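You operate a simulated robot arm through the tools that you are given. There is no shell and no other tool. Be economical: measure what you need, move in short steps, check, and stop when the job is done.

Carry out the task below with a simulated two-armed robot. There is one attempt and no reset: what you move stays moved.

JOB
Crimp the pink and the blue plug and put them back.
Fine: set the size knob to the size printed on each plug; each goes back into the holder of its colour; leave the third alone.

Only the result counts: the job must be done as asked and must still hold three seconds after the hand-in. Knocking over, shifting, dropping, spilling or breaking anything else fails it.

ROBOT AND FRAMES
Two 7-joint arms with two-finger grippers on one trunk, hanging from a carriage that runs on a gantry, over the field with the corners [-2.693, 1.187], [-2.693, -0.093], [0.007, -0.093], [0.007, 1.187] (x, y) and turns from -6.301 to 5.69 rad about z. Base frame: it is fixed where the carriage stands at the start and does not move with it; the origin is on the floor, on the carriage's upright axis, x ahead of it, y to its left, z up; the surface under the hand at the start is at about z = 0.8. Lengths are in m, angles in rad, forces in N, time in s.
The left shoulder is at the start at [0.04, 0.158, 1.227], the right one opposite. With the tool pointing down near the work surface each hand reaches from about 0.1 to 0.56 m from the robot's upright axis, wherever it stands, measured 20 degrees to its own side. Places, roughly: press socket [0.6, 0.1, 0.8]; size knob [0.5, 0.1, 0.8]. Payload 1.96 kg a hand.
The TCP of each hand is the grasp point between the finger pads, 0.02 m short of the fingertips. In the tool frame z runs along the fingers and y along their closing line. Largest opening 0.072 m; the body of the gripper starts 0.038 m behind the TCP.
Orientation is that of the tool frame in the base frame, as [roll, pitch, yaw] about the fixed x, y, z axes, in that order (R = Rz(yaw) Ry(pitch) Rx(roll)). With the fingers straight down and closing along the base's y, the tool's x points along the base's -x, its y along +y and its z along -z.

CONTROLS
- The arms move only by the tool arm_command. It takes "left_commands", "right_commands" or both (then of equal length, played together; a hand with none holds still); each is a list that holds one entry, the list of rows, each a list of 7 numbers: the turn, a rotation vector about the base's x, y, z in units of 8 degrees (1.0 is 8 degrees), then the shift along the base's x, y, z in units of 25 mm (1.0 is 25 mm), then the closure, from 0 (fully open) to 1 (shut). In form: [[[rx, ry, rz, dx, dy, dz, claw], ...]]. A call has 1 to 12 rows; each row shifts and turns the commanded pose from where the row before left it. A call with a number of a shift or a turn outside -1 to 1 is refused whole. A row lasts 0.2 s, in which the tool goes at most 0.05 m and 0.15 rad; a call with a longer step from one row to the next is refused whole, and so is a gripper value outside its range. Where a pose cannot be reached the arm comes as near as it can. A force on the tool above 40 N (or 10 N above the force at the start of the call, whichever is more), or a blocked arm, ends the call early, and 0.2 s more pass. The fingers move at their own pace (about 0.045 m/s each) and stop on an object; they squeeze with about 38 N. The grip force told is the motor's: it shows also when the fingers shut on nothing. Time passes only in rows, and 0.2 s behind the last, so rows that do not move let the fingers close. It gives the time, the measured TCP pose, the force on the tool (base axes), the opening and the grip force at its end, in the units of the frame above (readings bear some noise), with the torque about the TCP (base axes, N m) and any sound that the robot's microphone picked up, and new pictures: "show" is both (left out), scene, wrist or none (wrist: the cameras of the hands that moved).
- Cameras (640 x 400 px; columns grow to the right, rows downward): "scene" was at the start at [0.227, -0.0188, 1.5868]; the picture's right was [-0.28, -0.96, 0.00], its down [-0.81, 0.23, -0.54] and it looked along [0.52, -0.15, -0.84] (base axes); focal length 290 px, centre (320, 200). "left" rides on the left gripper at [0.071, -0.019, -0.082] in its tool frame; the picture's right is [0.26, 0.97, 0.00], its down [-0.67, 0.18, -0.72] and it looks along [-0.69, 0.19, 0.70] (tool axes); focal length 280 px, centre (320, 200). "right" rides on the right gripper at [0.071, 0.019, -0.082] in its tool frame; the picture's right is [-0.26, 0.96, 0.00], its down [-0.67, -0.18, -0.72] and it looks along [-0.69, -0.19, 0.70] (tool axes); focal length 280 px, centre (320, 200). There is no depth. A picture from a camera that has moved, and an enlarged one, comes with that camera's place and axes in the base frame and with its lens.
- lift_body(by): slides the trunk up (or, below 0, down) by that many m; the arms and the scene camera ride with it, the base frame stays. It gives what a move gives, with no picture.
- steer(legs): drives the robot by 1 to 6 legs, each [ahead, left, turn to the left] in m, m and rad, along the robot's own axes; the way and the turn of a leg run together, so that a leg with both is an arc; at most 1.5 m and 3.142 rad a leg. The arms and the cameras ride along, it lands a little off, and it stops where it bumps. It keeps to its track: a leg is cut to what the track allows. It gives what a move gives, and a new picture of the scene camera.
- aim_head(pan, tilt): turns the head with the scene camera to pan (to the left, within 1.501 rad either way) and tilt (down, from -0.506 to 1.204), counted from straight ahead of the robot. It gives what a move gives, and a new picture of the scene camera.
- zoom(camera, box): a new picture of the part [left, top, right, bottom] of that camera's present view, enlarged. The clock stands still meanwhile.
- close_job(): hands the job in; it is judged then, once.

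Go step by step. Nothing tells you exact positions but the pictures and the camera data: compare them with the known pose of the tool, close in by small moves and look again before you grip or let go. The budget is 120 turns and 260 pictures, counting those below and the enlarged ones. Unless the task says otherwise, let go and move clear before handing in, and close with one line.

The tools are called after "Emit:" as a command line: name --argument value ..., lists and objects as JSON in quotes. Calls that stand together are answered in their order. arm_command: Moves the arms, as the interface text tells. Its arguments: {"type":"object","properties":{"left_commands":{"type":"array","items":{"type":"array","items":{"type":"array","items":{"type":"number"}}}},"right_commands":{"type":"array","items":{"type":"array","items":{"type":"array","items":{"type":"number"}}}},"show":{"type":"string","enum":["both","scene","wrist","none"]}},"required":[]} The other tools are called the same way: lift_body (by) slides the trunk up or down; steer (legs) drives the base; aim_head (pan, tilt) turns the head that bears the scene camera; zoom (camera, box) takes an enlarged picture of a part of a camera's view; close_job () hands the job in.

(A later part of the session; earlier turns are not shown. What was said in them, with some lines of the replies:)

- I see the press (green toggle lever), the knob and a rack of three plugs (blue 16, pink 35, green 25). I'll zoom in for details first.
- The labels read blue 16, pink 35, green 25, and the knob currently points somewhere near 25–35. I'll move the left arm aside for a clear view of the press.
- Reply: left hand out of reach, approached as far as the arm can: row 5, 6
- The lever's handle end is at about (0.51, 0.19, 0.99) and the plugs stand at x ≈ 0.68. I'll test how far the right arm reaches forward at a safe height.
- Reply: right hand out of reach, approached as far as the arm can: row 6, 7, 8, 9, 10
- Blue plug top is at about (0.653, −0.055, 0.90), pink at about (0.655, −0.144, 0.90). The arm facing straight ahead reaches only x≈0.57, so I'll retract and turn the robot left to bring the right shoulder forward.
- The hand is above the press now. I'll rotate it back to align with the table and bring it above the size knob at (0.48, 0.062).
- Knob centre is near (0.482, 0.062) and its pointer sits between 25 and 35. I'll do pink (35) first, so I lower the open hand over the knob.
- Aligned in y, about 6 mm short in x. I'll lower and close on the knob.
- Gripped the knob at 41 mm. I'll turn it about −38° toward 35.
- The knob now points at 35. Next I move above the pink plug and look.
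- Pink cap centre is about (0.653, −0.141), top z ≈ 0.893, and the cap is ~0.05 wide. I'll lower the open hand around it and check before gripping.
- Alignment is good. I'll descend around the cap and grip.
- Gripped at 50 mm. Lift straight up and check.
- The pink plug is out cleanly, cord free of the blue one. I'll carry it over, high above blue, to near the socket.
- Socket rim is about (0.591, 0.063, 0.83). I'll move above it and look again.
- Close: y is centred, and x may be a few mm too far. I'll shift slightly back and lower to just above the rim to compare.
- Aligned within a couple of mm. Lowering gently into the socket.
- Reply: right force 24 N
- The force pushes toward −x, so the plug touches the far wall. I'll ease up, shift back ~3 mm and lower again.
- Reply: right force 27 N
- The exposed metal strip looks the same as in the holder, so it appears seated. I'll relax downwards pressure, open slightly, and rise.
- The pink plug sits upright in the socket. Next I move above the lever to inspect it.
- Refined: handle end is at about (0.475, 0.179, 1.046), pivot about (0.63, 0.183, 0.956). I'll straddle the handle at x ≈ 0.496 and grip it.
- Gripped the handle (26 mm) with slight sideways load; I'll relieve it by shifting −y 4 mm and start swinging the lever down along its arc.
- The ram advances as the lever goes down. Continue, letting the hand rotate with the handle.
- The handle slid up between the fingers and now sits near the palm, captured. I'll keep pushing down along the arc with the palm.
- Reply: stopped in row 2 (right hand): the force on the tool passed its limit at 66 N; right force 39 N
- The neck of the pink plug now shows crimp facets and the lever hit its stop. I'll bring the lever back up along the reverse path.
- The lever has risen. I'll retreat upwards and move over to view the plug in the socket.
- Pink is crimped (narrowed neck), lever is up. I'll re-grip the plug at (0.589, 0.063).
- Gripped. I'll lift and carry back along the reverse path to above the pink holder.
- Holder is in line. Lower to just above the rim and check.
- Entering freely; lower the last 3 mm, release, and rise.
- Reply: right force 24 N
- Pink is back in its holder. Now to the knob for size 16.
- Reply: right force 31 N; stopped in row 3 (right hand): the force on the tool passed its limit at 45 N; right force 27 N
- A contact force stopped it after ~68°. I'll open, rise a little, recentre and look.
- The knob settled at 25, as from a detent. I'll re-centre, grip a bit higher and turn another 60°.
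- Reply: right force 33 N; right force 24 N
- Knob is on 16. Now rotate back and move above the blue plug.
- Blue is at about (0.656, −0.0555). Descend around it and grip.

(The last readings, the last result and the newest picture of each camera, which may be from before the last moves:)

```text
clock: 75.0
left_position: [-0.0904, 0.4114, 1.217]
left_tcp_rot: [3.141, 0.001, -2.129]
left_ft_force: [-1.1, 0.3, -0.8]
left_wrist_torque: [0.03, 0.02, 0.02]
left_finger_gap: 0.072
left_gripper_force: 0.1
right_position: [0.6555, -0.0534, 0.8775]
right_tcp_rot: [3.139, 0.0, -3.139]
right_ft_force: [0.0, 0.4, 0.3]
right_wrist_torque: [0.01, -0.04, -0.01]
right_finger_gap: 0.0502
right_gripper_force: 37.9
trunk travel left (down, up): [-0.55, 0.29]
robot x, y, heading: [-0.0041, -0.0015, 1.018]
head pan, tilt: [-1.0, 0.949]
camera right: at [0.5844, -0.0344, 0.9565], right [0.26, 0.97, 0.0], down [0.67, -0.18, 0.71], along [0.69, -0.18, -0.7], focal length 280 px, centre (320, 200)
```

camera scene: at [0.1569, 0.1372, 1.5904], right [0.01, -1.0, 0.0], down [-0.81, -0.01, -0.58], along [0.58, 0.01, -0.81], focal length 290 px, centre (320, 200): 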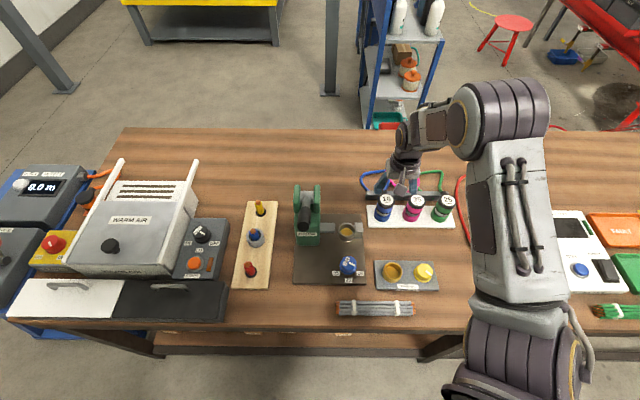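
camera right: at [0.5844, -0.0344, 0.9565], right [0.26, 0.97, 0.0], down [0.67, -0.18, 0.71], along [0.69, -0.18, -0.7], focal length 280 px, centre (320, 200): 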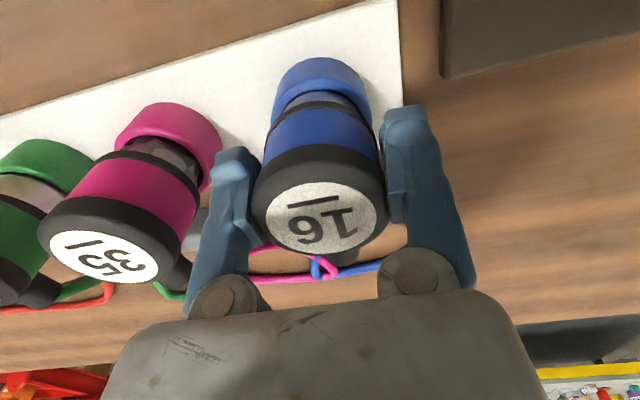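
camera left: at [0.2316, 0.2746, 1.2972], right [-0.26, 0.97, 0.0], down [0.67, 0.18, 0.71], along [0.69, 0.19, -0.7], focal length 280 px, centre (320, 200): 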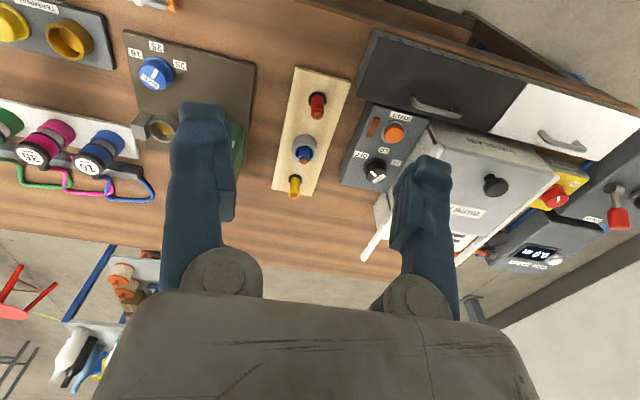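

Gripped blue. Lift, and carry to above the socket (TCP target 0.588, 0.063).

Emit:
arm_command --right_commands '[[[0, 0, 0, 0, 0, 0.6, 0.8], [0, 0, 0, 0, 0, 0.8, 0.8], [0, 0, 0, 0, 0, 1, 0.8], [0, 0, 0, 0, 0.3, 1, 0.8], [0, 0, 0, 0, 1, 0, 0.8], [0, 0, 0, 0, 1, 0, 0.8], [0, 0, 0, 0, 1, 0, 0.8], [0, 0, 0, -0.9, 1, 0, 0.8], [0, 0, 0, -0.9, 0.35, 0, 0.8], [0, 0, 0, -0.9, 0, 0, 0.8], [0, 0, 0, 0, 0, -0.6, 0.8]]]' --show "both"

Emit:
zoom --camera "scene" --box '[290, 150, 450, 250]'

```text
clock: 77.5
left_position: [-0.0903, 0.4113, 1.2163]
left_tcp_rot: [3.141, -0.001, -2.128]
left_ft_force: [-0.1, 0.4, -0.1]
left_wrist_torque: [-0.02, 0.04, -0.01]
left_finger_gap: 0.072
left_gripper_force: 0.0
right_position: [0.5864, 0.0615, 0.9476]
right_tcp_rot: [3.137, 0.001, -3.14]
right_ft_force: [0.6, 0.1, -0.7]
right_wrist_torque: [0.0, 0.02, 0.02]
right_finger_gap: 0.05
right_gripper_force: 37.9
trunk travel left (down, up): [-0.55, 0.29]
robot x, y, heading: [0.0015, 0.0025, 1.013]
head pan, tilt: [-1.0, 0.949]
camera scene: at [0.1568, 0.1372, 1.5904], right [0.01, -1.0, 0.0], down [-0.81, -0.01, -0.58], along [0.58, 0.01, -0.81], focal length 290 px, centre (320, 200)
camera right: at [0.5156, 0.0812, 1.0276], right [0.26, 0.97, 0.0], down [0.67, -0.18, 0.71], along [0.69, -0.18, -0.7], focal length 280 px, centre (320, 200)
```

scene: 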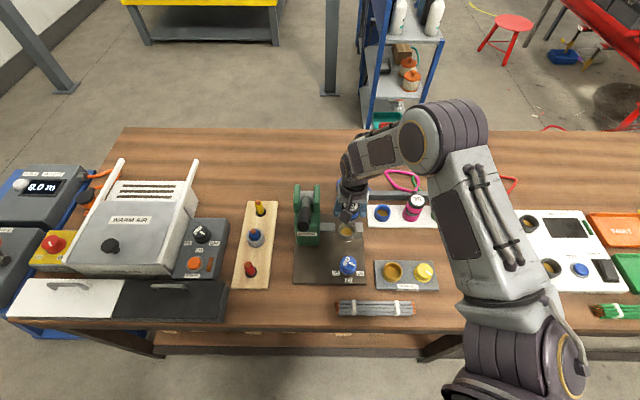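
right: 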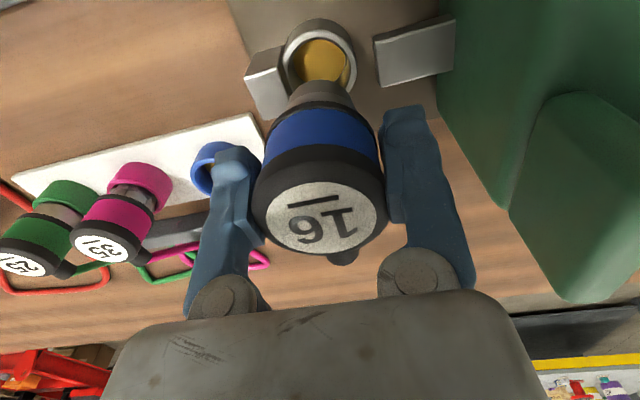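

```text
4.00 times, centred on (370, 200) of scene
camera zoom: at [0.1568, 0.1372, 1.5904], right [0.01, -1.0, 0.0], down [-0.81, -0.01, -0.58], along [0.58, 0.01, -0.81], focal length 1161 px, centre (120, 200)
```

zoom: 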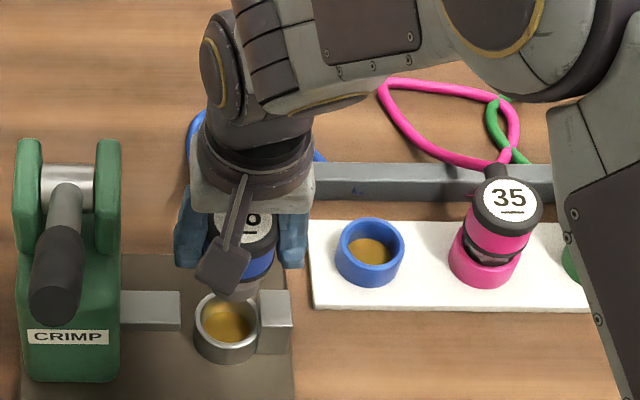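

Emit:
arm_command --right_commands '[[[0, 0, 0, 0.04, 0.04, -1, 0.8], [0, 0, 0, 0, 0, -0.9, 0.8], [0, 0, 0, 0, 0, -0.1, 0.8]]]' --show "wrist"

Emit:
zoom --camera "right" --box '[200, 0, 440, 150]'

```text
clock: 78.2
left_position: [-0.09, 0.4109, 1.218]
left_tcp_rot: [-3.141, -0.001, -2.127]
left_ft_force: [0.1, -0.1, -0.5]
left_wrist_torque: [-0.01, -0.02, 0.02]
left_finger_gap: 0.0719
left_gripper_force: 0.1
right_position: [0.5869, 0.0643, 0.8976]
right_tcp_rot: [3.139, -0.002, -3.141]
right_ft_force: [-13.8, -5.1, 27.6]
right_wrist_torque: [-0.14, 0.34, 0.0]
right_finger_gap: 0.0498
right_gripper_force: 37.3
trunk travel left (down, up): [-0.55, 0.29]
robot x, y, heading: [0.0016, 0.004, 1.011]
head pan, tilt: [-1.0, 0.949]
camera right: at [0.517, 0.0819, 0.9772], right [0.26, 0.97, 0.0], down [0.68, -0.18, 0.71], along [0.69, -0.18, -0.7], focal length 280 px, centre (320, 200)
```

right: 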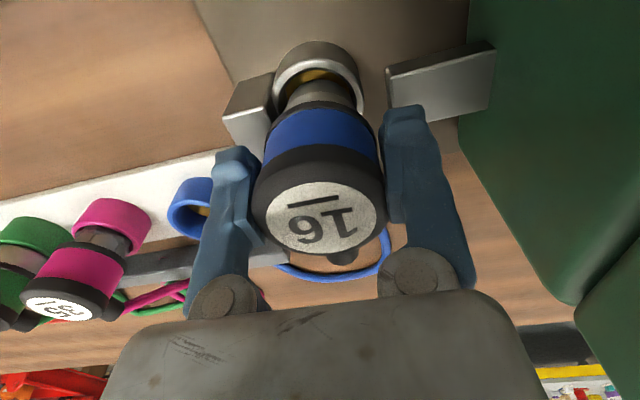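

```text
2.67 times, centred on (320, 75) of right
camera zoom: at [0.517, 0.0819, 0.9772], right [0.26, 0.97, 0.0], down [0.68, -0.18, 0.71], along [0.69, -0.18, -0.7], focal length 748 px, centre (320, 533)
```

zoom: 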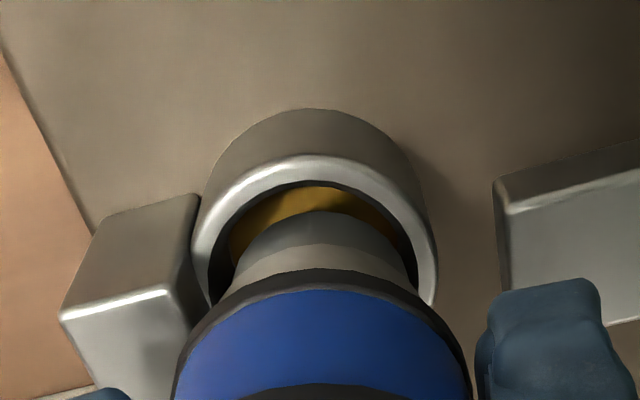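

Contact on the far/left rim. I'll back up, shift −3 mm x and −1.8 mm y, then lower.

Emit:
arm_command --right_commands '[[[0, 0, 0, 0, 0, 0.25, 0.8], [0, 0, 0, -0.12, -0.08, 0.05, 0.8], [0, 0, 0, 0, 0, -0.3, 0.8]]]' --show "wrist"

Emit:
zoom --camera "right" --box '[200, 0, 440, 150]'

```text
clock: 79.0
left_position: [-0.0901, 0.4133, 1.217]
left_tcp_rot: [3.141, 0.0, -2.128]
left_ft_force: [0.7, 0.8, 0.6]
left_wrist_torque: [-0.02, -0.03, -0.05]
left_finger_gap: 0.0719
left_gripper_force: 0.1
right_position: [0.5865, 0.0614, 0.8956]
right_tcp_rot: [3.139, -0.001, -3.139]
right_ft_force: [-0.2, -0.6, -0.9]
right_wrist_torque: [-0.02, 0.03, 0.01]
right_finger_gap: 0.0498
right_gripper_force: 37.9
trunk travel left (down, up): [-0.55, 0.29]
robot x, y, heading: [0.0004, -0.0014, 1.017]
head pan, tilt: [-1.0, 0.949]
camera right: at [0.5154, 0.0804, 0.9765], right [0.26, 0.97, 0.0], down [0.67, -0.18, 0.71], along [0.69, -0.18, -0.7], focal length 280 px, centre (320, 200)
```

right: 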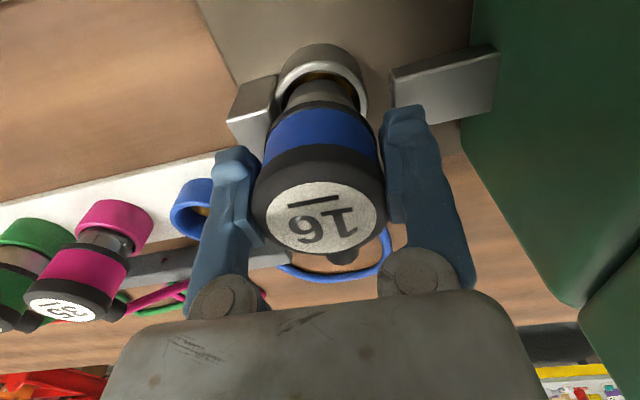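

```text
2.67 times, centred on (320, 75) of right
camera zoom: at [0.5154, 0.0804, 0.9765], right [0.26, 0.97, 0.0], down [0.67, -0.18, 0.71], along [0.69, -0.18, -0.7], focal length 748 px, centre (320, 533)
```

zoom: 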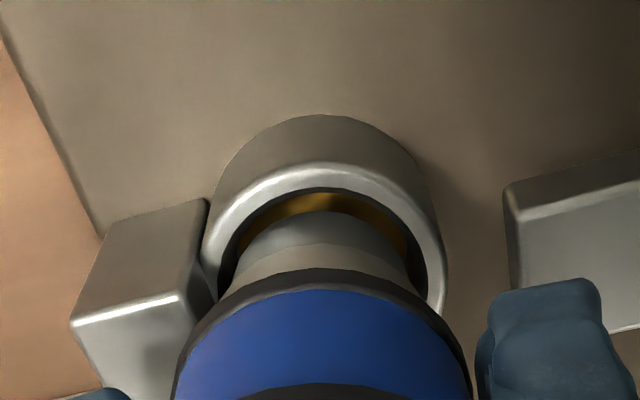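

No contact and centred now. Lower into the socket.

Emit:
arm_command --right_commands '[[[0, 0, 0, 0, 0, -0.4, 0.8], [0, 0, 0, 0, 0, -0.34, 0.8]]]' --show "wrist"

Emit:
zoom --camera "scene" --box '[300, 190, 396, 250]'

```text
clock: 79.7
left_position: [-0.0897, 0.4132, 1.2171]
left_tcp_rot: [3.142, -0.001, -2.128]
left_ft_force: [0.6, -0.4, -0.1]
left_wrist_torque: [0.0, 0.01, -0.02]
left_finger_gap: 0.0722
left_gripper_force: 0.0
right_position: [0.5841, 0.0616, 0.8783]
right_tcp_rot: [3.137, 0.002, -3.14]
right_ft_force: [-0.2, 0.2, 2.5]
right_wrist_torque: [-0.01, -0.01, 0.01]
right_finger_gap: 0.0495
right_gripper_force: 38.6
trunk travel left (down, up): [-0.55, 0.29]
robot x, y, heading: [-0.0008, 0.002, 1.012]
head pan, tilt: [-1.0, 0.949]
camera right: at [0.5148, 0.0797, 0.9587], right [0.26, 0.97, 0.01], down [0.67, -0.19, 0.72], along [0.69, -0.18, -0.7], focal length 280 px, centre (320, 200)
```

right: 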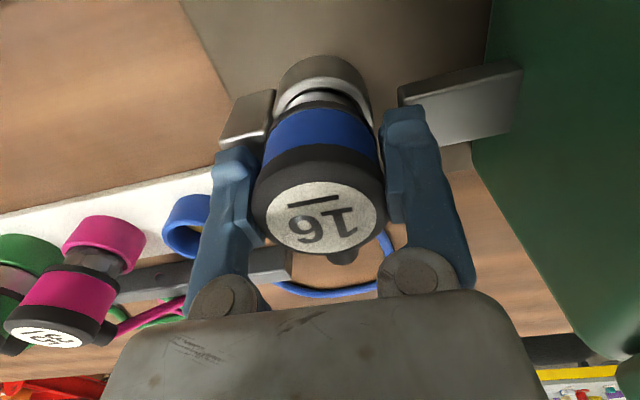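

```text
6.67 times, centred on (348, 220) of scene
camera zoom: at [0.157, 0.1372, 1.5905], right [0.01, -1.0, 0.0], down [-0.81, -0.01, -0.58], along [0.58, 0.01, -0.81], focal length 1935 px, centre (133, 67)
```

zoom: 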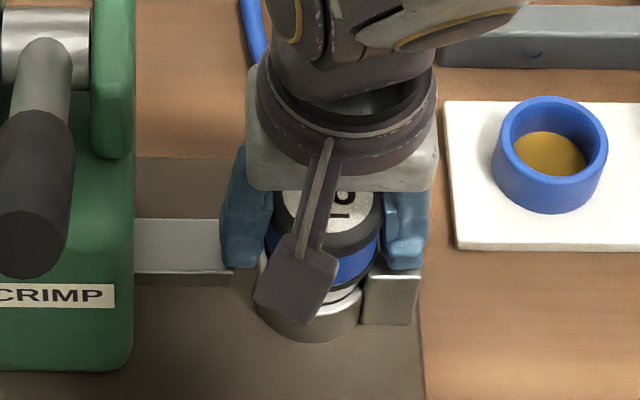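

Inserted freely to seat. Release, rise, and check.

Emit:
arm_command --right_commands '[[[0, 0, 0, 0, 0, -0.03, 0.8], [0, 0, 0, 0, 0, 0, 0.12], [0, 0, 0, 0, 0, 0, 0.12], [0, 0, 0, 0, 0, 0.5, 0.12], [0, 0, 0, 0, 0, 1, 0.12], [0, 0, 0, 0, 0, 1, 0.12], [0, 0, 0, 0, 0, 1, 0], [0, 0, 0, 0, 0, 1, 0], [0, 0, 0, 0, 0, 1, 0], [0, 0, 0, 0, 0, 1, 0], [0, 0, 0, 0, 0, 1, 0], [0, 0, 0, 0, 0, 1, 0]]]' --show "none"

Emit:
zoom --camera "scene" --box '[290, 150, 450, 250]'

Emit:
zoom --camera "right" --box '[160, 0, 480, 200]'

```text
clock: 82.2
left_position: [-0.0895, 0.4121, 1.2175]
left_tcp_rot: [3.14, -0.001, -2.128]
left_ft_force: [0.3, -0.4, -0.3]
left_wrist_torque: [-0.04, -0.02, 0.0]
left_finger_gap: 0.0721
left_gripper_force: 0.0
right_position: [0.5828, 0.0616, 1.0906]
right_tcp_rot: [3.137, 0.0, -3.138]
right_ft_force: [-0.5, 1.1, 0.7]
right_wrist_torque: [0.02, 0.0, 0.03]
right_finger_gap: 0.0719
right_gripper_force: 0.1
trunk travel left (down, up): [-0.55, 0.29]
robot x, y, heading: [0.0019, -0.0002, 1.013]
head pan, tilt: [-1.0, 0.949]
```

```text
4.00 times, centred on (370, 200) of scene
camera zoom: at [0.1569, 0.1372, 1.5903], right [0.01, -1.0, 0.0], down [-0.81, -0.01, -0.58], along [0.58, 0.01, -0.81], focal length 1161 px, centre (120, 200)
```

zoom: 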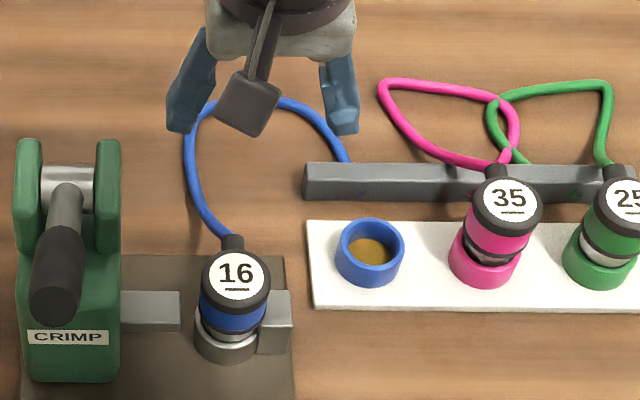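

```text
2.00 times, centred on (320, 100) of right
camera zoom: at [0.5133, 0.0804, 1.1705], right [0.26, 0.97, 0.0], down [0.67, -0.18, 0.71], along [0.69, -0.18, -0.7], focal length 561 px, centre (320, 400)
```

zoom: 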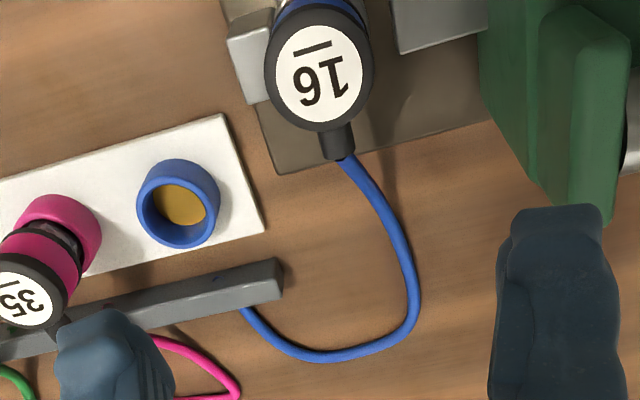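

Blue is seated. Go to the lever, straddle and grip as before.

Emit:
arm_command --right_commands '[[[0, 0, 0, 0, 0, 0.8, 0], [0, 0, 0, -0.7, 0.93, 0, 0], [0, 0, 0, -0.7, 0.93, 0, 0], [0, 0, 0, -0.7, 0.93, 0, 0], [0, 0, 0, -0.7, 0.93, 0, 0], [0, 0, 0, -0.7, 0.93, 0, 0], [0, 0, 0, 0, 0, -1, 0], [0, 0, 0, 0, 0, -1, 0], [0, 0, 0, 0, 0, -1, 0]]]' --show "wrist"

```text
clock: 84.2
left_position: [-0.0898, 0.4116, 1.2164]
left_tcp_rot: [3.141, 0.001, -2.128]
left_ft_force: [-0.9, 0.8, -0.2]
left_wrist_torque: [0.0, 0.01, 0.01]
left_finger_gap: 0.0716
left_gripper_force: 0.0
right_position: [0.4953, 0.1777, 1.0356]
right_tcp_rot: [3.137, -0.001, -3.14]
right_ft_force: [-0.4, 0.0, -0.2]
right_wrist_torque: [0.0, 0.04, 0.0]
right_finger_gap: 0.0719
right_gripper_force: 0.0
trunk travel left (down, up): [-0.55, 0.29]
robot x, y, heading: [-0.0028, 0.0042, 1.013]
head pan, tilt: [-1.0, 0.949]
camera right: at [0.4252, 0.1958, 1.116], right [0.26, 0.97, 0.0], down [0.67, -0.19, 0.71], along [0.69, -0.18, -0.7], focal length 280 px, centre (320, 200)
```

right: 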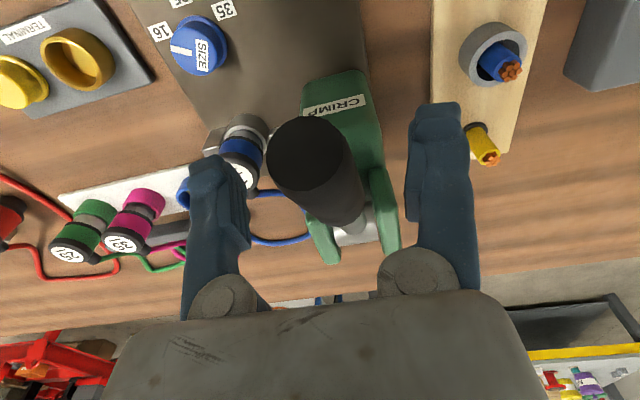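

Emit:
arm_command --right_commands '[[[0, 0, 0, 0, -0.1, -0.1, 0.9], [0, 0, 0, 0, 0, 0, 0.9], [0, 0, 0, 0, 0, 0, 0.9], [0, 0, 0, 0, 0, 0, 0.9], [0, -0.5, 0, -0.38, 0, -0.78, 0.9], [0, -0.9, 0, -0.27, 0, -0.82, 0.9], [0, -0.9, 0, -0.15, 0, -0.85, 0.9], [0, -0.9, 0, -0.03, 0, -0.86, 0.9]]]' --show "wrist"

```text
clock: 86.0
left_position: [-0.088, 0.4146, 1.2188]
left_tcp_rot: [3.141, 0.001, -2.128]
left_ft_force: [1.2, 0.6, -0.1]
left_wrist_torque: [0.01, 0.02, -0.03]
left_finger_gap: 0.0719
left_gripper_force: 0.1
right_position: [0.4786, 0.1771, 0.9514]
right_tcp_rot: [3.134, 0.454, 3.142]
right_ft_force: [1.2, 13.1, 12.6]
right_wrist_torque: [-0.09, -1.04, 0.13]
right_finger_gap: 0.021
right_gripper_force: 39.9
trunk travel left (down, up): [-0.55, 0.29]
robot x, y, heading: [0.0004, -0.0033, 1.011]
head pan, tilt: [-1.0, 0.949]
camera right: at [0.3804, 0.1956, 0.9927], right [0.23, 0.97, 0.12], down [0.29, -0.19, 0.94], along [0.93, -0.18, -0.33], focal length 280 px, centre (320, 200)
```

right: 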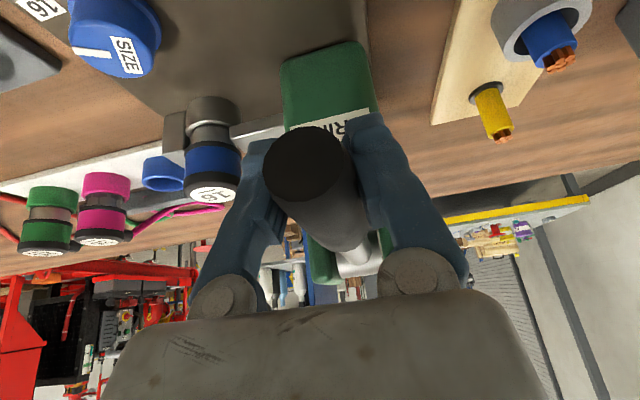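

Emit:
arm_command --right_commands '[[[0, -0.5, 0, 0.09, 0.1, -0.84, 0.9], [0, -0.5, 0, 0.2, 0, -0.82, 0.9], [0, -0.5, 0, 0.3, 0, -0.7, 0.9], [0, 0, 0, 0.25, 0, -0.5, 0.9]]]' --show "wrist"

Emit:
zoom --camera "right" --box '[120, 60, 360, 210]'

```text
clock: 87.0
left_position: [-0.0922, 0.4091, 1.2168]
left_tcp_rot: [3.139, -0.001, -2.128]
left_ft_force: [0.6, -0.7, 0.8]
left_wrist_torque: [0.01, 0.0, 0.01]
left_finger_gap: 0.0721
left_gripper_force: 0.1
right_position: [0.4948, 0.1753, 0.8784]
right_tcp_rot: [3.14, 0.655, -3.14]
right_ft_force: [-21.4, -6.1, 26.8]
right_wrist_torque: [0.26, 0.14, 0.27]
right_finger_gap: 0.0074
right_gripper_force: 0.1
trunk travel left (down, up): [-0.55, 0.29]
robot x, y, heading: [-0.0004, 0.0017, 1.016]
head pan, tilt: [-1.0, 0.949]
camera right: at [0.3885, 0.1949, 0.898], right [0.2, 0.97, 0.16], down [0.1, -0.18, 0.98], along [0.97, -0.18, -0.13], focal length 280 px, centre (320, 200)
```

right: 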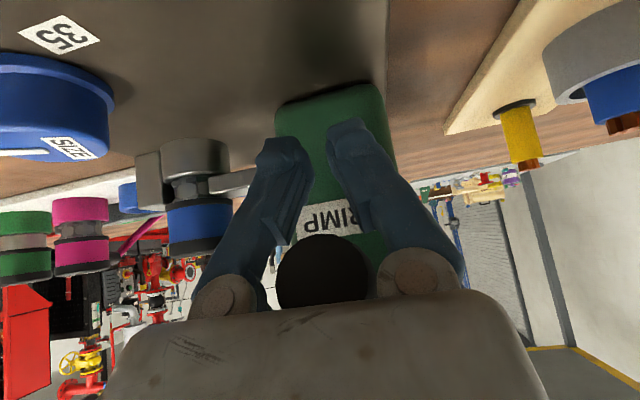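

```text
2.67 times, centred on (240, 135) of right
camera zoom: at [0.3885, 0.1949, 0.898], right [0.2, 0.97, 0.16], down [0.1, -0.18, 0.98], along [0.97, -0.18, -0.13], focal length 748 px, centre (533, 373)
```

zoom: 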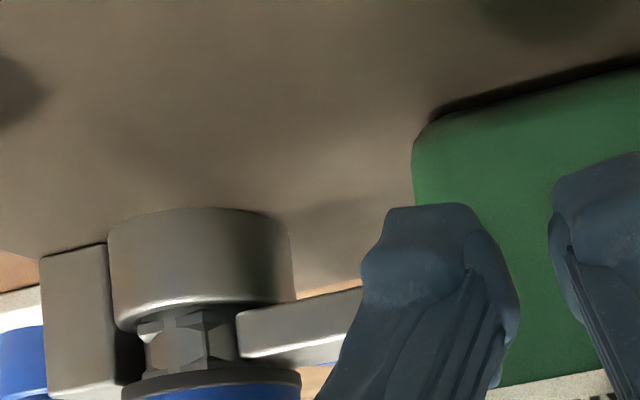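

The blue neck is faceted now. One small extra push to the stop as before, then raise the lever.

Emit:
arm_command --right_commands '[[[0, 0, 0, 0.1, 0, -0.25, 0.9]]]' --show "none"

Emit:
arm_command --right_commands '[[[0, 0, 0, -0.3, 0, 0.45, 0.9], [0, 0.9, 0, -0.33, 0, 0.8, 0.9], [0, 0.9, 0, -0.35, 0, 0.82, 0.9], [0, 0.9, 0, -0.07, 0, 0.86, 0.9], [0, 0.9, 0, 0.05, 0, 0.86, 0.9], [0, 0.9, 0, 0.15, 0, 0.85, 0.9], [0, 0.15, 0, 0.27, 0, 0.82, 0.9], [0, 0, 0, 0.38, 0, 0.78, 0.9]]]' --show "both"

```text
clock: 87.3
left_position: [-0.0922, 0.4109, 1.2166]
left_tcp_rot: [3.14, -0.001, -2.127]
left_ft_force: [0.1, 0.0, -0.1]
left_wrist_torque: [-0.02, -0.04, 0.04]
left_finger_gap: 0.0716
left_gripper_force: 0.0
right_position: [0.4952, 0.1759, 0.8778]
right_tcp_rot: [-3.14, 0.654, -3.139]
right_ft_force: [-22.1, -7.1, 35.5]
right_wrist_torque: [0.42, 0.44, 0.37]
right_finger_gap: 0.0076
right_gripper_force: 0.1
trunk travel left (down, up): [-0.55, 0.29]
robot x, y, heading: [-0.0008, -0.0049, 1.01]
head pan, tilt: [-1.0, 0.949]
stopped in row 1 (right hand): the force on the tool passed its limit at 56 N (the readings are from after the stop); the commanded pose is now the measured one
```

```text
clock: 89.1
left_position: [-0.0919, 0.4122, 1.218]
left_tcp_rot: [3.139, -0.004, -2.127]
left_ft_force: [0.5, 0.4, -0.2]
left_wrist_torque: [0.02, 0.02, -0.01]
left_finger_gap: 0.072
left_gripper_force: 0.0
right_position: [0.4886, 0.1777, 1.034]
right_tcp_rot: [3.136, 0.001, -3.137]
right_ft_force: [-10.2, 5.5, -16.3]
right_wrist_torque: [0.04, 0.24, 0.13]
right_finger_gap: 0.0229
right_gripper_force: 17.5
trunk travel left (down, up): [-0.55, 0.29]
robot x, y, heading: [-0.0027, 0.0011, 1.01]
head pan, tilt: [-1.0, 0.949]
camera scene: at [0.1552, 0.1374, 1.59], right [0.01, -1.0, 0.0], down [-0.81, -0.01, -0.58], along [0.58, 0.01, -0.81], focal length 290 px, centre (320, 200)
camera right: at [0.4178, 0.1955, 1.1139], right [0.26, 0.97, 0.01], down [0.67, -0.18, 0.72], along [0.69, -0.18, -0.7], focal length 280 px, centre (320, 200)
```

scene: 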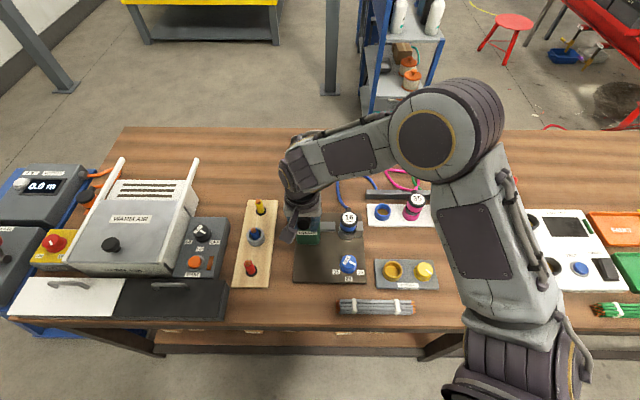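
right: 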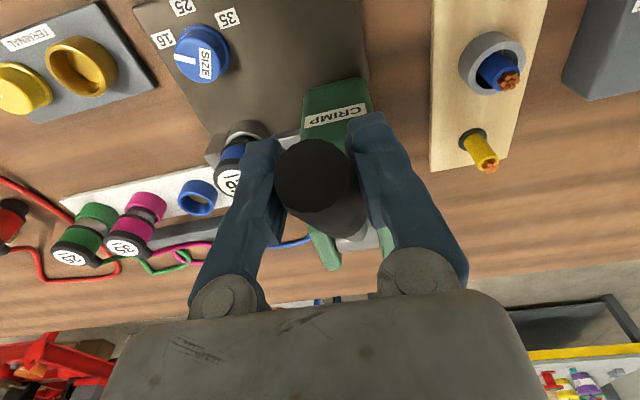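

Lever is up. Open, rise, and move above the blue plug in the socket.

Emit:
arm_command --right_commands '[[[0, 0, 0, 0, 0, 0, 0], [0, 0, 0, 0, 0, 0, 0], [0, 0, 0, 0, 0, 0, 0], [0, 0, 0, 0, 0, 1, 0], [0, 0, 0, 0, 0, 1, 0], [0, 0, 0, 0, 0, 1, 0], [0, 0, 0, 0.75, -0.93, 0, 0], [0, 0, 0, 0.75, -0.93, 0, 0], [0, 0, 0, 0.75, -0.93, 0, 0], [0, 0, 0, 0.75, -0.93, 0, 0], [0, 0, 0, 0.75, -0.93, -1, 0], [0, 0, 0, 0, 0, -1, 0]]]' --show "none"

Emit:
arm_command --right_commands '[[[0, 0, 0, 0, 0, -1, 0], [0, 0, 0, 0, 0, -1, 0], [0, 0, 0, 0, 0, 0, 0]]]' --show "wrist"

Emit:
zoom --camera "scene" --box '[284, 170, 396, 240]'

Emit:
zoom --camera "right" --box '[160, 0, 480, 200]'

```text
clock: 91.7
left_position: [-0.0907, 0.4113, 1.2166]
left_tcp_rot: [-3.141, 0.0, -2.128]
left_ft_force: [-0.2, -0.5, -0.3]
left_wrist_torque: [0.01, 0.01, -0.03]
left_finger_gap: 0.0721
left_gripper_force: 0.1
right_position: [0.585, 0.0587, 1.0576]
right_tcp_rot: [3.138, 0.005, -3.138]
right_ft_force: [-0.3, 0.0, 0.9]
right_wrist_torque: [-0.01, 0.01, 0.02]
right_finger_gap: 0.072
right_gripper_force: 0.0
trunk travel left (down, up): [-0.55, 0.29]
robot x, y, heading: [-0.0002, -0.0015, 1.013]
head pan, tilt: [-1.0, 0.949]
```

```text
clock: 92.5
left_position: [-0.0904, 0.4115, 1.2176]
left_tcp_rot: [3.141, -0.001, -2.127]
left_ft_force: [1.0, -0.1, -0.5]
left_wrist_torque: [-0.01, -0.03, -0.01]
left_finger_gap: 0.0722
left_gripper_force: 0.1
right_position: [0.5866, 0.0602, 1.0088]
right_tcp_rot: [3.139, 0.007, -3.138]
right_ft_force: [0.4, -0.6, 0.0]
right_wrist_torque: [-0.02, 0.03, -0.02]
right_finger_gap: 0.0718
right_gripper_force: 0.1
trunk travel left (down, up): [-0.55, 0.29]
robot x, y, heading: [-0.0008, -0.0007, 1.016]
head pan, tilt: [-1.0, 0.949]
camera right: at [0.5146, 0.0799, 1.0881], right [0.26, 0.97, 0.01], down [0.67, -0.18, 0.72], along [0.7, -0.18, -0.69], focal length 280 px, centre (320, 200)
```

right: 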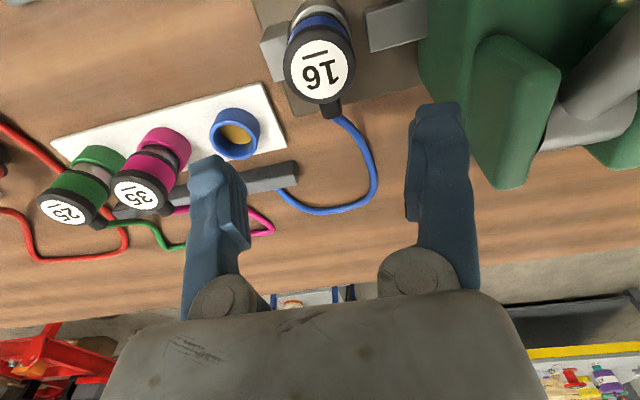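

```text
5.71 times, centred on (340, 205) of scene
camera zoom: at [0.1565, 0.137, 1.5904], right [0.01, -1.0, 0.0], down [-0.81, -0.01, -0.58], along [0.58, 0.01, -0.81], focal length 1658 px, centre (206, 171)
```

zoom: 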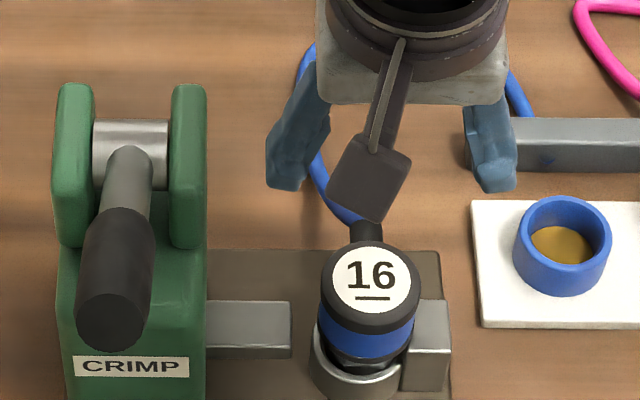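

```text
2.00 times, centred on (320, 100) of right
camera zoom: at [0.5146, 0.0799, 1.0881], right [0.26, 0.97, 0.01], down [0.67, -0.18, 0.72], along [0.7, -0.18, -0.69], focal length 561 px, centre (320, 400)
```

zoom: 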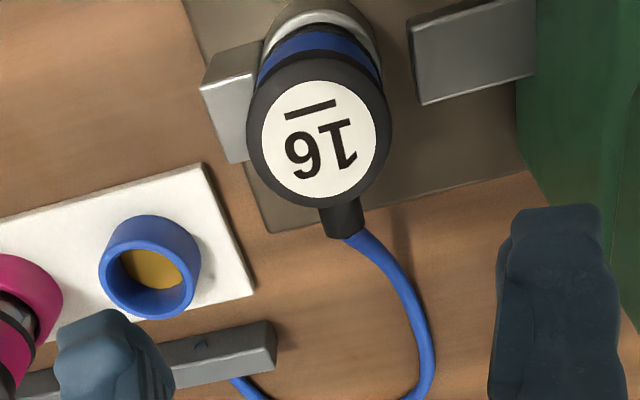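

Blue crimped and upright. Re-grip it.

Emit:
arm_command --right_commands '[[[0, 0.05, 0, 0.09, 0.03, -1, 0.1], [0, 0, 0, 0, 0, -1, 0.1], [0, 0, 0, 0, 0, -1, 0.1], [0, 0, 0, 0, 0, -1, 0.1], [0, 0, 0, 0, 0, -1, 0.1], [0, 0, 0, 0, 0, -0.28, 0.1], [0, 0, 0, 0, 0, 0, 0.8], [0, 0, 0, 0, 0, 0, 0.8], [0, 0, 0, 0, 0, 0, 0.8]]]' --show "wrist"

```text
clock: 94.5
left_position: [-0.0909, 0.4112, 1.2174]
left_tcp_rot: [3.141, 0.0, -2.127]
left_ft_force: [0.3, 0.3, 1.2]
left_wrist_torque: [0.02, -0.02, -0.05]
left_finger_gap: 0.0721
left_gripper_force: 0.1
right_position: [0.5878, 0.0619, 0.8758]
right_tcp_rot: [3.138, 0.001, -3.136]
right_ft_force: [0.1, -0.3, -0.6]
right_wrist_torque: [0.01, -0.01, 0.02]
right_finger_gap: 0.0509
right_gripper_force: 37.7
trunk travel left (down, up): [-0.55, 0.29]
robot x, y, heading: [-0.0001, 0.0007, 1.012]
head pan, tilt: [-1.0, 0.949]
camera right: at [0.5179, 0.0802, 0.9569], right [0.26, 0.97, 0.0], down [0.68, -0.18, 0.71], along [0.69, -0.18, -0.7], focal length 280 px, centre (320, 200)
```

right: 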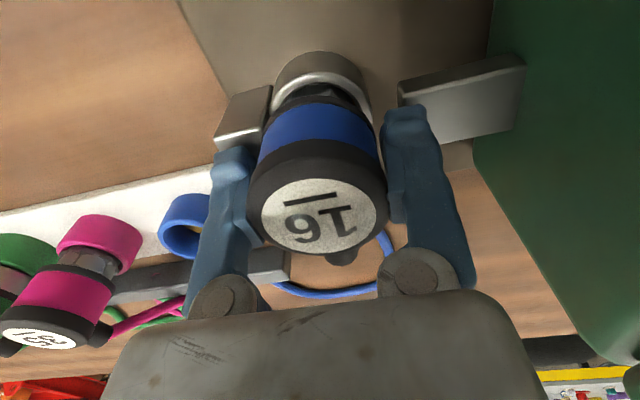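

Lift and carry back over the blue holder (TCP 0.6555, −0.0535).

Emit:
arm_command --right_commands '[[[0, 0, 0, 0, 0, 0.6, 0.8], [0, 0, 0, 0, 0, 1, 0.8], [0, 0, 0, 0, 0, 1, 0.8], [0, 0, 0, 0, 0, 1, 0.8], [0, 0, 0, 0.7, 0, 1, 0.8], [0, 0, 0, 1, -0.6, 0, 0.8], [0, 0, 0, 1, -1, 0, 0.8], [0, 0, 0, 0, -1, 0, 0.8], [0, 0, 0, 0, -1, 0, 0.8], [0, 0, 0, 0, -1, 0, 0.8], [0, 0, 0, 0, 0, -1, 0.8], [0, 0, 0, 0, 0, -1, 0.8]]]' --show "both"

Emit:
zoom --camera "scene" --box '[346, 170, 442, 230]'

```text
clock: 97.1
left_position: [-0.0901, 0.4112, 1.2163]
left_tcp_rot: [-3.141, -0.001, -2.128]
left_ft_force: [0.1, -0.2, 0.2]
left_wrist_torque: [0.0, 0.0, 0.0]
left_finger_gap: 0.0721
left_gripper_force: 0.1
right_position: [0.6549, -0.0542, 0.941]
right_tcp_rot: [3.138, 0.0, -3.139]
right_ft_force: [0.1, -0.3, -1.6]
right_wrist_torque: [0.02, 0.03, -0.01]
right_finger_gap: 0.0503
right_gripper_force: 38.2
trunk travel left (down, up): [-0.55, 0.29]
robot x, y, heading: [-0.0006, 0.0, 1.013]
head pan, tilt: [-1.0, 0.949]
camera scene: at [0.1564, 0.1371, 1.5904], right [0.01, -1.0, 0.0], down [-0.81, -0.01, -0.58], along [0.58, 0.01, -0.81], focal length 290 px, centre (320, 200)
camera right: at [0.5841, -0.0359, 1.0214], right [0.26, 0.97, 0.0], down [0.68, -0.18, 0.71], along [0.69, -0.18, -0.7], focal length 280 px, centre (320, 200)
```

scene: 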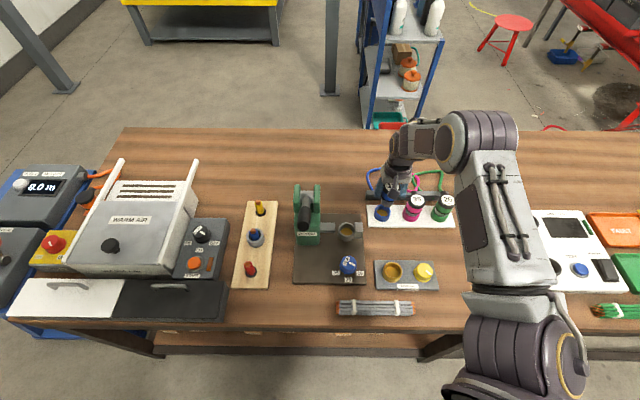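
right: 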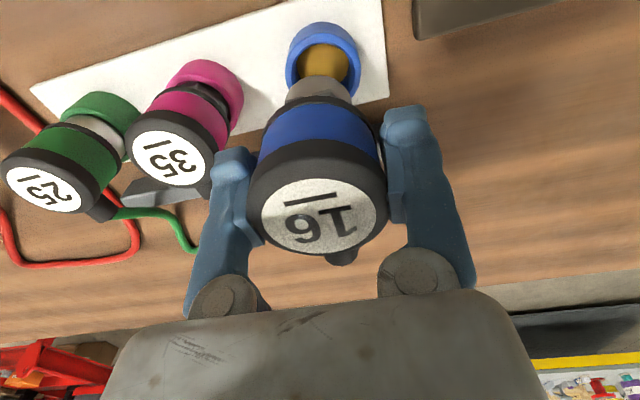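

```text
6.67 times, centred on (394, 200) of scene
camera zoom: at [0.1564, 0.1371, 1.5904], right [0.01, -1.0, 0.0], down [-0.81, -0.01, -0.58], along [0.58, 0.01, -0.81], focal length 1935 px, centre (-173, 200)
```

zoom: 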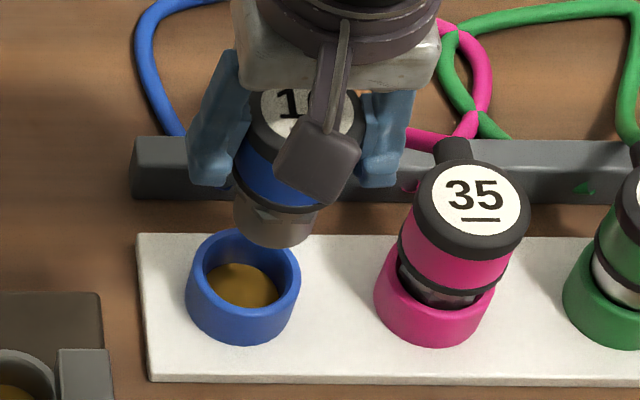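

Emit:
arm_command --right_commands '[[[0, 0, 0, 0.02, 0.05, -1, 0.8], [0, 0, 0, 0, 0, -0.75, 0.8]]]' --show "wrist"

Emit:
zoom --camera "right" --box '[200, 0, 440, 150]'

```text
clock: 97.7
left_position: [-0.0889, 0.4115, 1.216]
left_tcp_rot: [-3.141, 0.0, -2.127]
left_ft_force: [-0.3, 0.2, -0.2]
left_wrist_torque: [-0.03, 0.01, 0.03]
left_finger_gap: 0.0724
left_gripper_force: 0.1
right_position: [0.6571, -0.0535, 0.8971]
right_tcp_rot: [3.138, 0.0, -3.139]
right_ft_force: [0.4, 0.5, -1.3]
right_wrist_torque: [-0.01, -0.03, 0.01]
right_finger_gap: 0.0502
right_gripper_force: 38.3
trunk travel left (down, up): [-0.55, 0.29]
robot x, y, heading: [-0.0007, -0.0047, 1.014]
head pan, tilt: [-1.0, 0.949]
camera right: at [0.5853, -0.035, 0.9766], right [0.26, 0.97, 0.0], down [0.67, -0.18, 0.71], along [0.69, -0.18, -0.7], focal length 280 px, centre (320, 200)
```

right: 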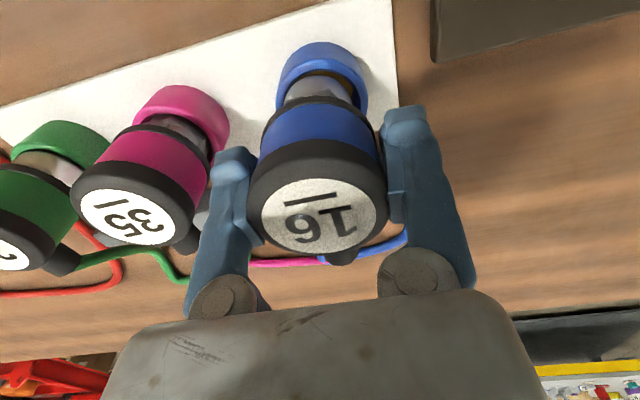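

```text
2.67 times, centred on (320, 75) of right
camera zoom: at [0.5853, -0.035, 0.9766], right [0.26, 0.97, 0.0], down [0.67, -0.18, 0.71], along [0.69, -0.18, -0.7], focal length 748 px, centre (320, 533)
```

zoom: 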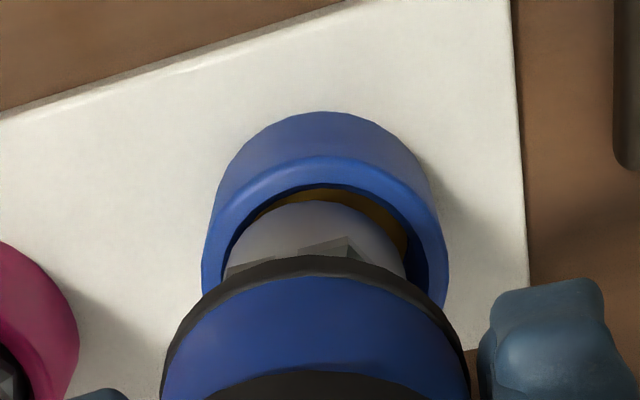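

Plug is ~2 mm to the −y side; shift and lower.

Emit:
arm_command --right_commands '[[[0, 0, 0, 0, 0.08, 0, 0.8], [0, 0, 0, -0.03, 0, -0.4, 0.8], [0, 0, 0, 0, 0, -0.38, 0.8]]]' --show "wrist"

Emit:
zoom --camera "scene" --box '[346, 175, 442, 235]'

```text
clock: 98.5
left_position: [-0.0887, 0.4105, 1.2179]
left_tcp_rot: [-3.141, -0.002, -2.128]
left_ft_force: [-0.1, -0.5, 0.1]
left_wrist_torque: [0.03, -0.01, 0.02]
left_finger_gap: 0.072
left_gripper_force: 0.1
right_position: [0.6561, -0.052, 0.8793]
right_tcp_rot: [3.138, 0.0, -3.14]
right_ft_force: [4.7, -3.0, 0.8]
right_wrist_torque: [-0.1, -0.14, -0.03]
right_finger_gap: 0.0505
right_gripper_force: 37.7
trunk travel left (down, up): [-0.55, 0.29]
robot x, y, heading: [-0.0016, 0.0034, 1.011]
head pan, tilt: [-1.0, 0.949]
camera right: at [0.586, -0.0328, 0.9592], right [0.26, 0.97, 0.0], down [0.67, -0.18, 0.72], along [0.69, -0.18, -0.7], focal length 280 px, centre (320, 200)
```

right: 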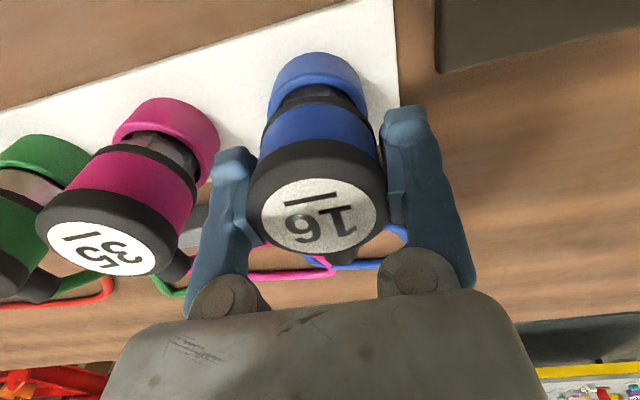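

```text
6.67 times, centred on (394, 205) of scene
camera zoom: at [0.1571, 0.1368, 1.5905], right [0.01, -1.0, 0.0], down [-0.81, -0.01, -0.58], along [0.58, 0.01, -0.81], focal length 1935 px, centre (-173, 167)
```

zoom: 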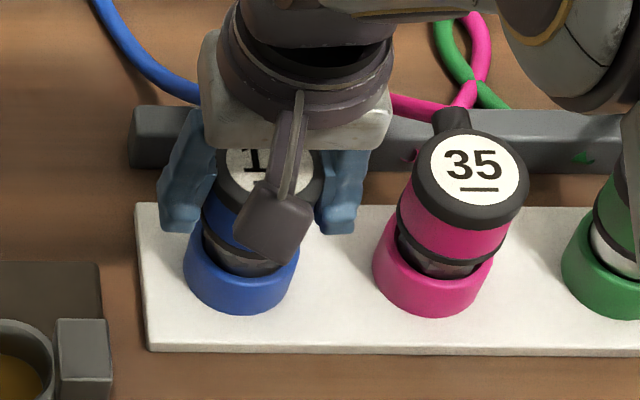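

Nearly seated with minor side forces; ease, lower the last 3 mm, release, and rise.

Emit:
arm_command --right_commands '[[[0, 0, 0, 0.06, -0.04, -0.12, 0.8], [0, 0, 0, 0, 0, 0, 0.8]]]' --show "none"

Emit:
arm_command --right_commands '[[[0, 0, 0, 0, 0, 0, 0.1], [0, 0, 0, 0, 0, 0, 0.1], [0, 0, 0, 0, 0, 0.5, 0.05], [0, 0, 0, 0, 0, 1, 0.05], [0, 0, 0, 0, 0, 1, 0], [0, 0, 0, 0, 0, 1, 0], [0, 0, 0, 0, 0, 1, 0], [0, 0, 0, 0, 0, 1, 0], [0, 0, 0, -0.5, 0, 1, 0], [0, 0, 0, -1, 0, 1, 0]]]' --show "both"

Emit:
zoom --camera "scene" --box '[346, 160, 474, 240]'

Emit:
zoom --camera "scene" --box '[228, 170, 420, 290]'

```text
clock: 99.1
left_position: [-0.0899, 0.4116, 1.2174]
left_tcp_rot: [3.141, 0.001, -2.13]
left_ft_force: [0.3, 0.3, 1.0]
left_wrist_torque: [-0.01, 0.02, 0.01]
left_finger_gap: 0.072
left_gripper_force: 0.1
right_position: [0.6568, -0.0515, 0.8748]
right_tcp_rot: [3.14, -0.001, -3.136]
right_ft_force: [1.5, -1.2, -1.0]
right_wrist_torque: [-0.01, 0.0, 0.01]
right_finger_gap: 0.0507
right_gripper_force: 37.5
trunk travel left (down, up): [-0.55, 0.29]
robot x, y, heading: [-0.0007, -0.0024, 1.013]
head pan, tilt: [-1.0, 0.949]
```

```text
clock: 101.3
left_position: [-0.0915, 0.4114, 1.217]
left_tcp_rot: [-3.142, -0.001, -2.128]
left_ft_force: [-0.4, 1.2, -0.1]
left_wrist_torque: [0.01, 0.01, 0.0]
left_finger_gap: 0.0719
left_gripper_force: 0.0
right_position: [0.6198, -0.0528, 1.0637]
right_tcp_rot: [3.14, -0.001, -3.138]
right_ft_force: [-0.5, 0.5, -0.5]
right_wrist_torque: [0.01, 0.0, 0.03]
right_finger_gap: 0.0721
right_gripper_force: 0.0
trunk travel left (down, up): [-0.55, 0.29]
robot x, y, heading: [-0.0021, -0.0013, 1.017]
head pan, tilt: [-1.0, 0.949]
camera scene: at [0.1564, 0.137, 1.5903], right [0.01, -1.0, 0.0], down [-0.81, -0.01, -0.58], along [0.58, 0.01, -0.81], focal length 290 px, centre (320, 200)
camera right: at [0.5494, -0.0333, 1.1442], right [0.26, 0.97, 0.0], down [0.68, -0.18, 0.71], along [0.69, -0.18, -0.7], focal length 280 px, centre (320, 200)
```

scene: 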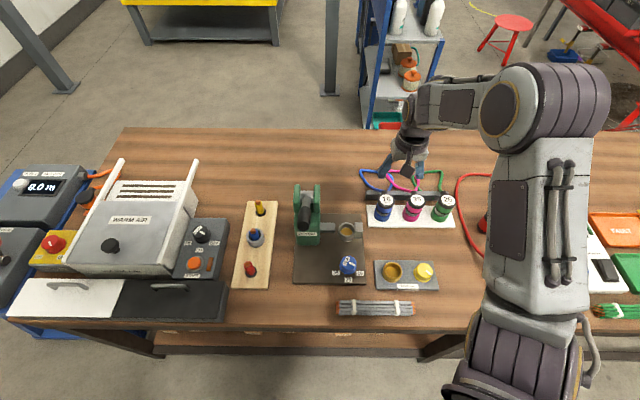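
right: 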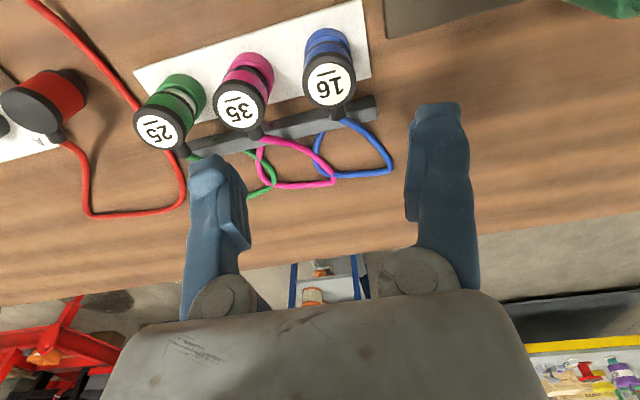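

```text
5.00 times, centred on (410, 200) of scene
camera zoom: at [0.1564, 0.137, 1.5903], right [0.01, -1.0, 0.0], down [-0.81, -0.01, -0.58], along [0.58, 0.01, -0.81], focal length 1451 px, centre (-130, 200)
```

zoom: 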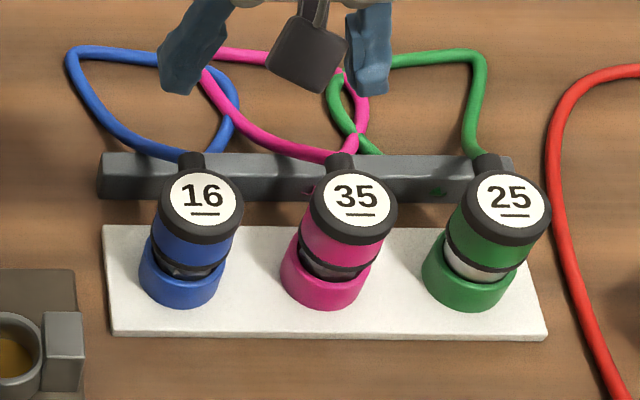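

```text
3.33 times, centred on (324, 230) of scene
camera zoom: at [0.1564, 0.137, 1.5903], right [0.01, -1.0, 0.0], down [-0.81, -0.01, -0.58], along [0.58, 0.01, -0.81], focal length 967 px, centre (307, 100)
```

zoom: 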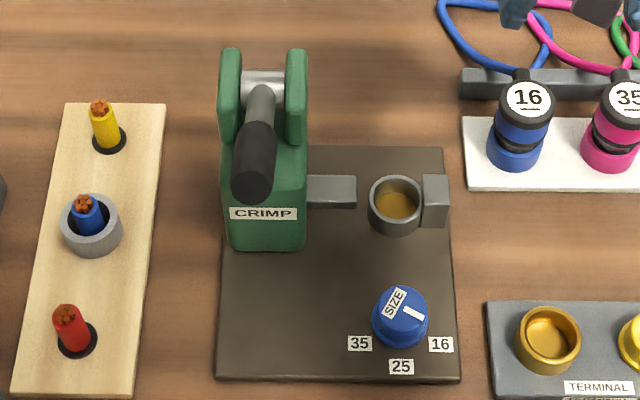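

Both the pink (35) and blue (16) plugs are crimped and upright in their own holders. Green is untouched, the lever is up, and the hands are clear, so I'm handing in.

Emit:
close_job

```text
The job is handed in.
```

The pink plug was crimped at size 35 and the blue plug at size 16. Both are back upright in the holders of their own colours, and the green plug was left alone.
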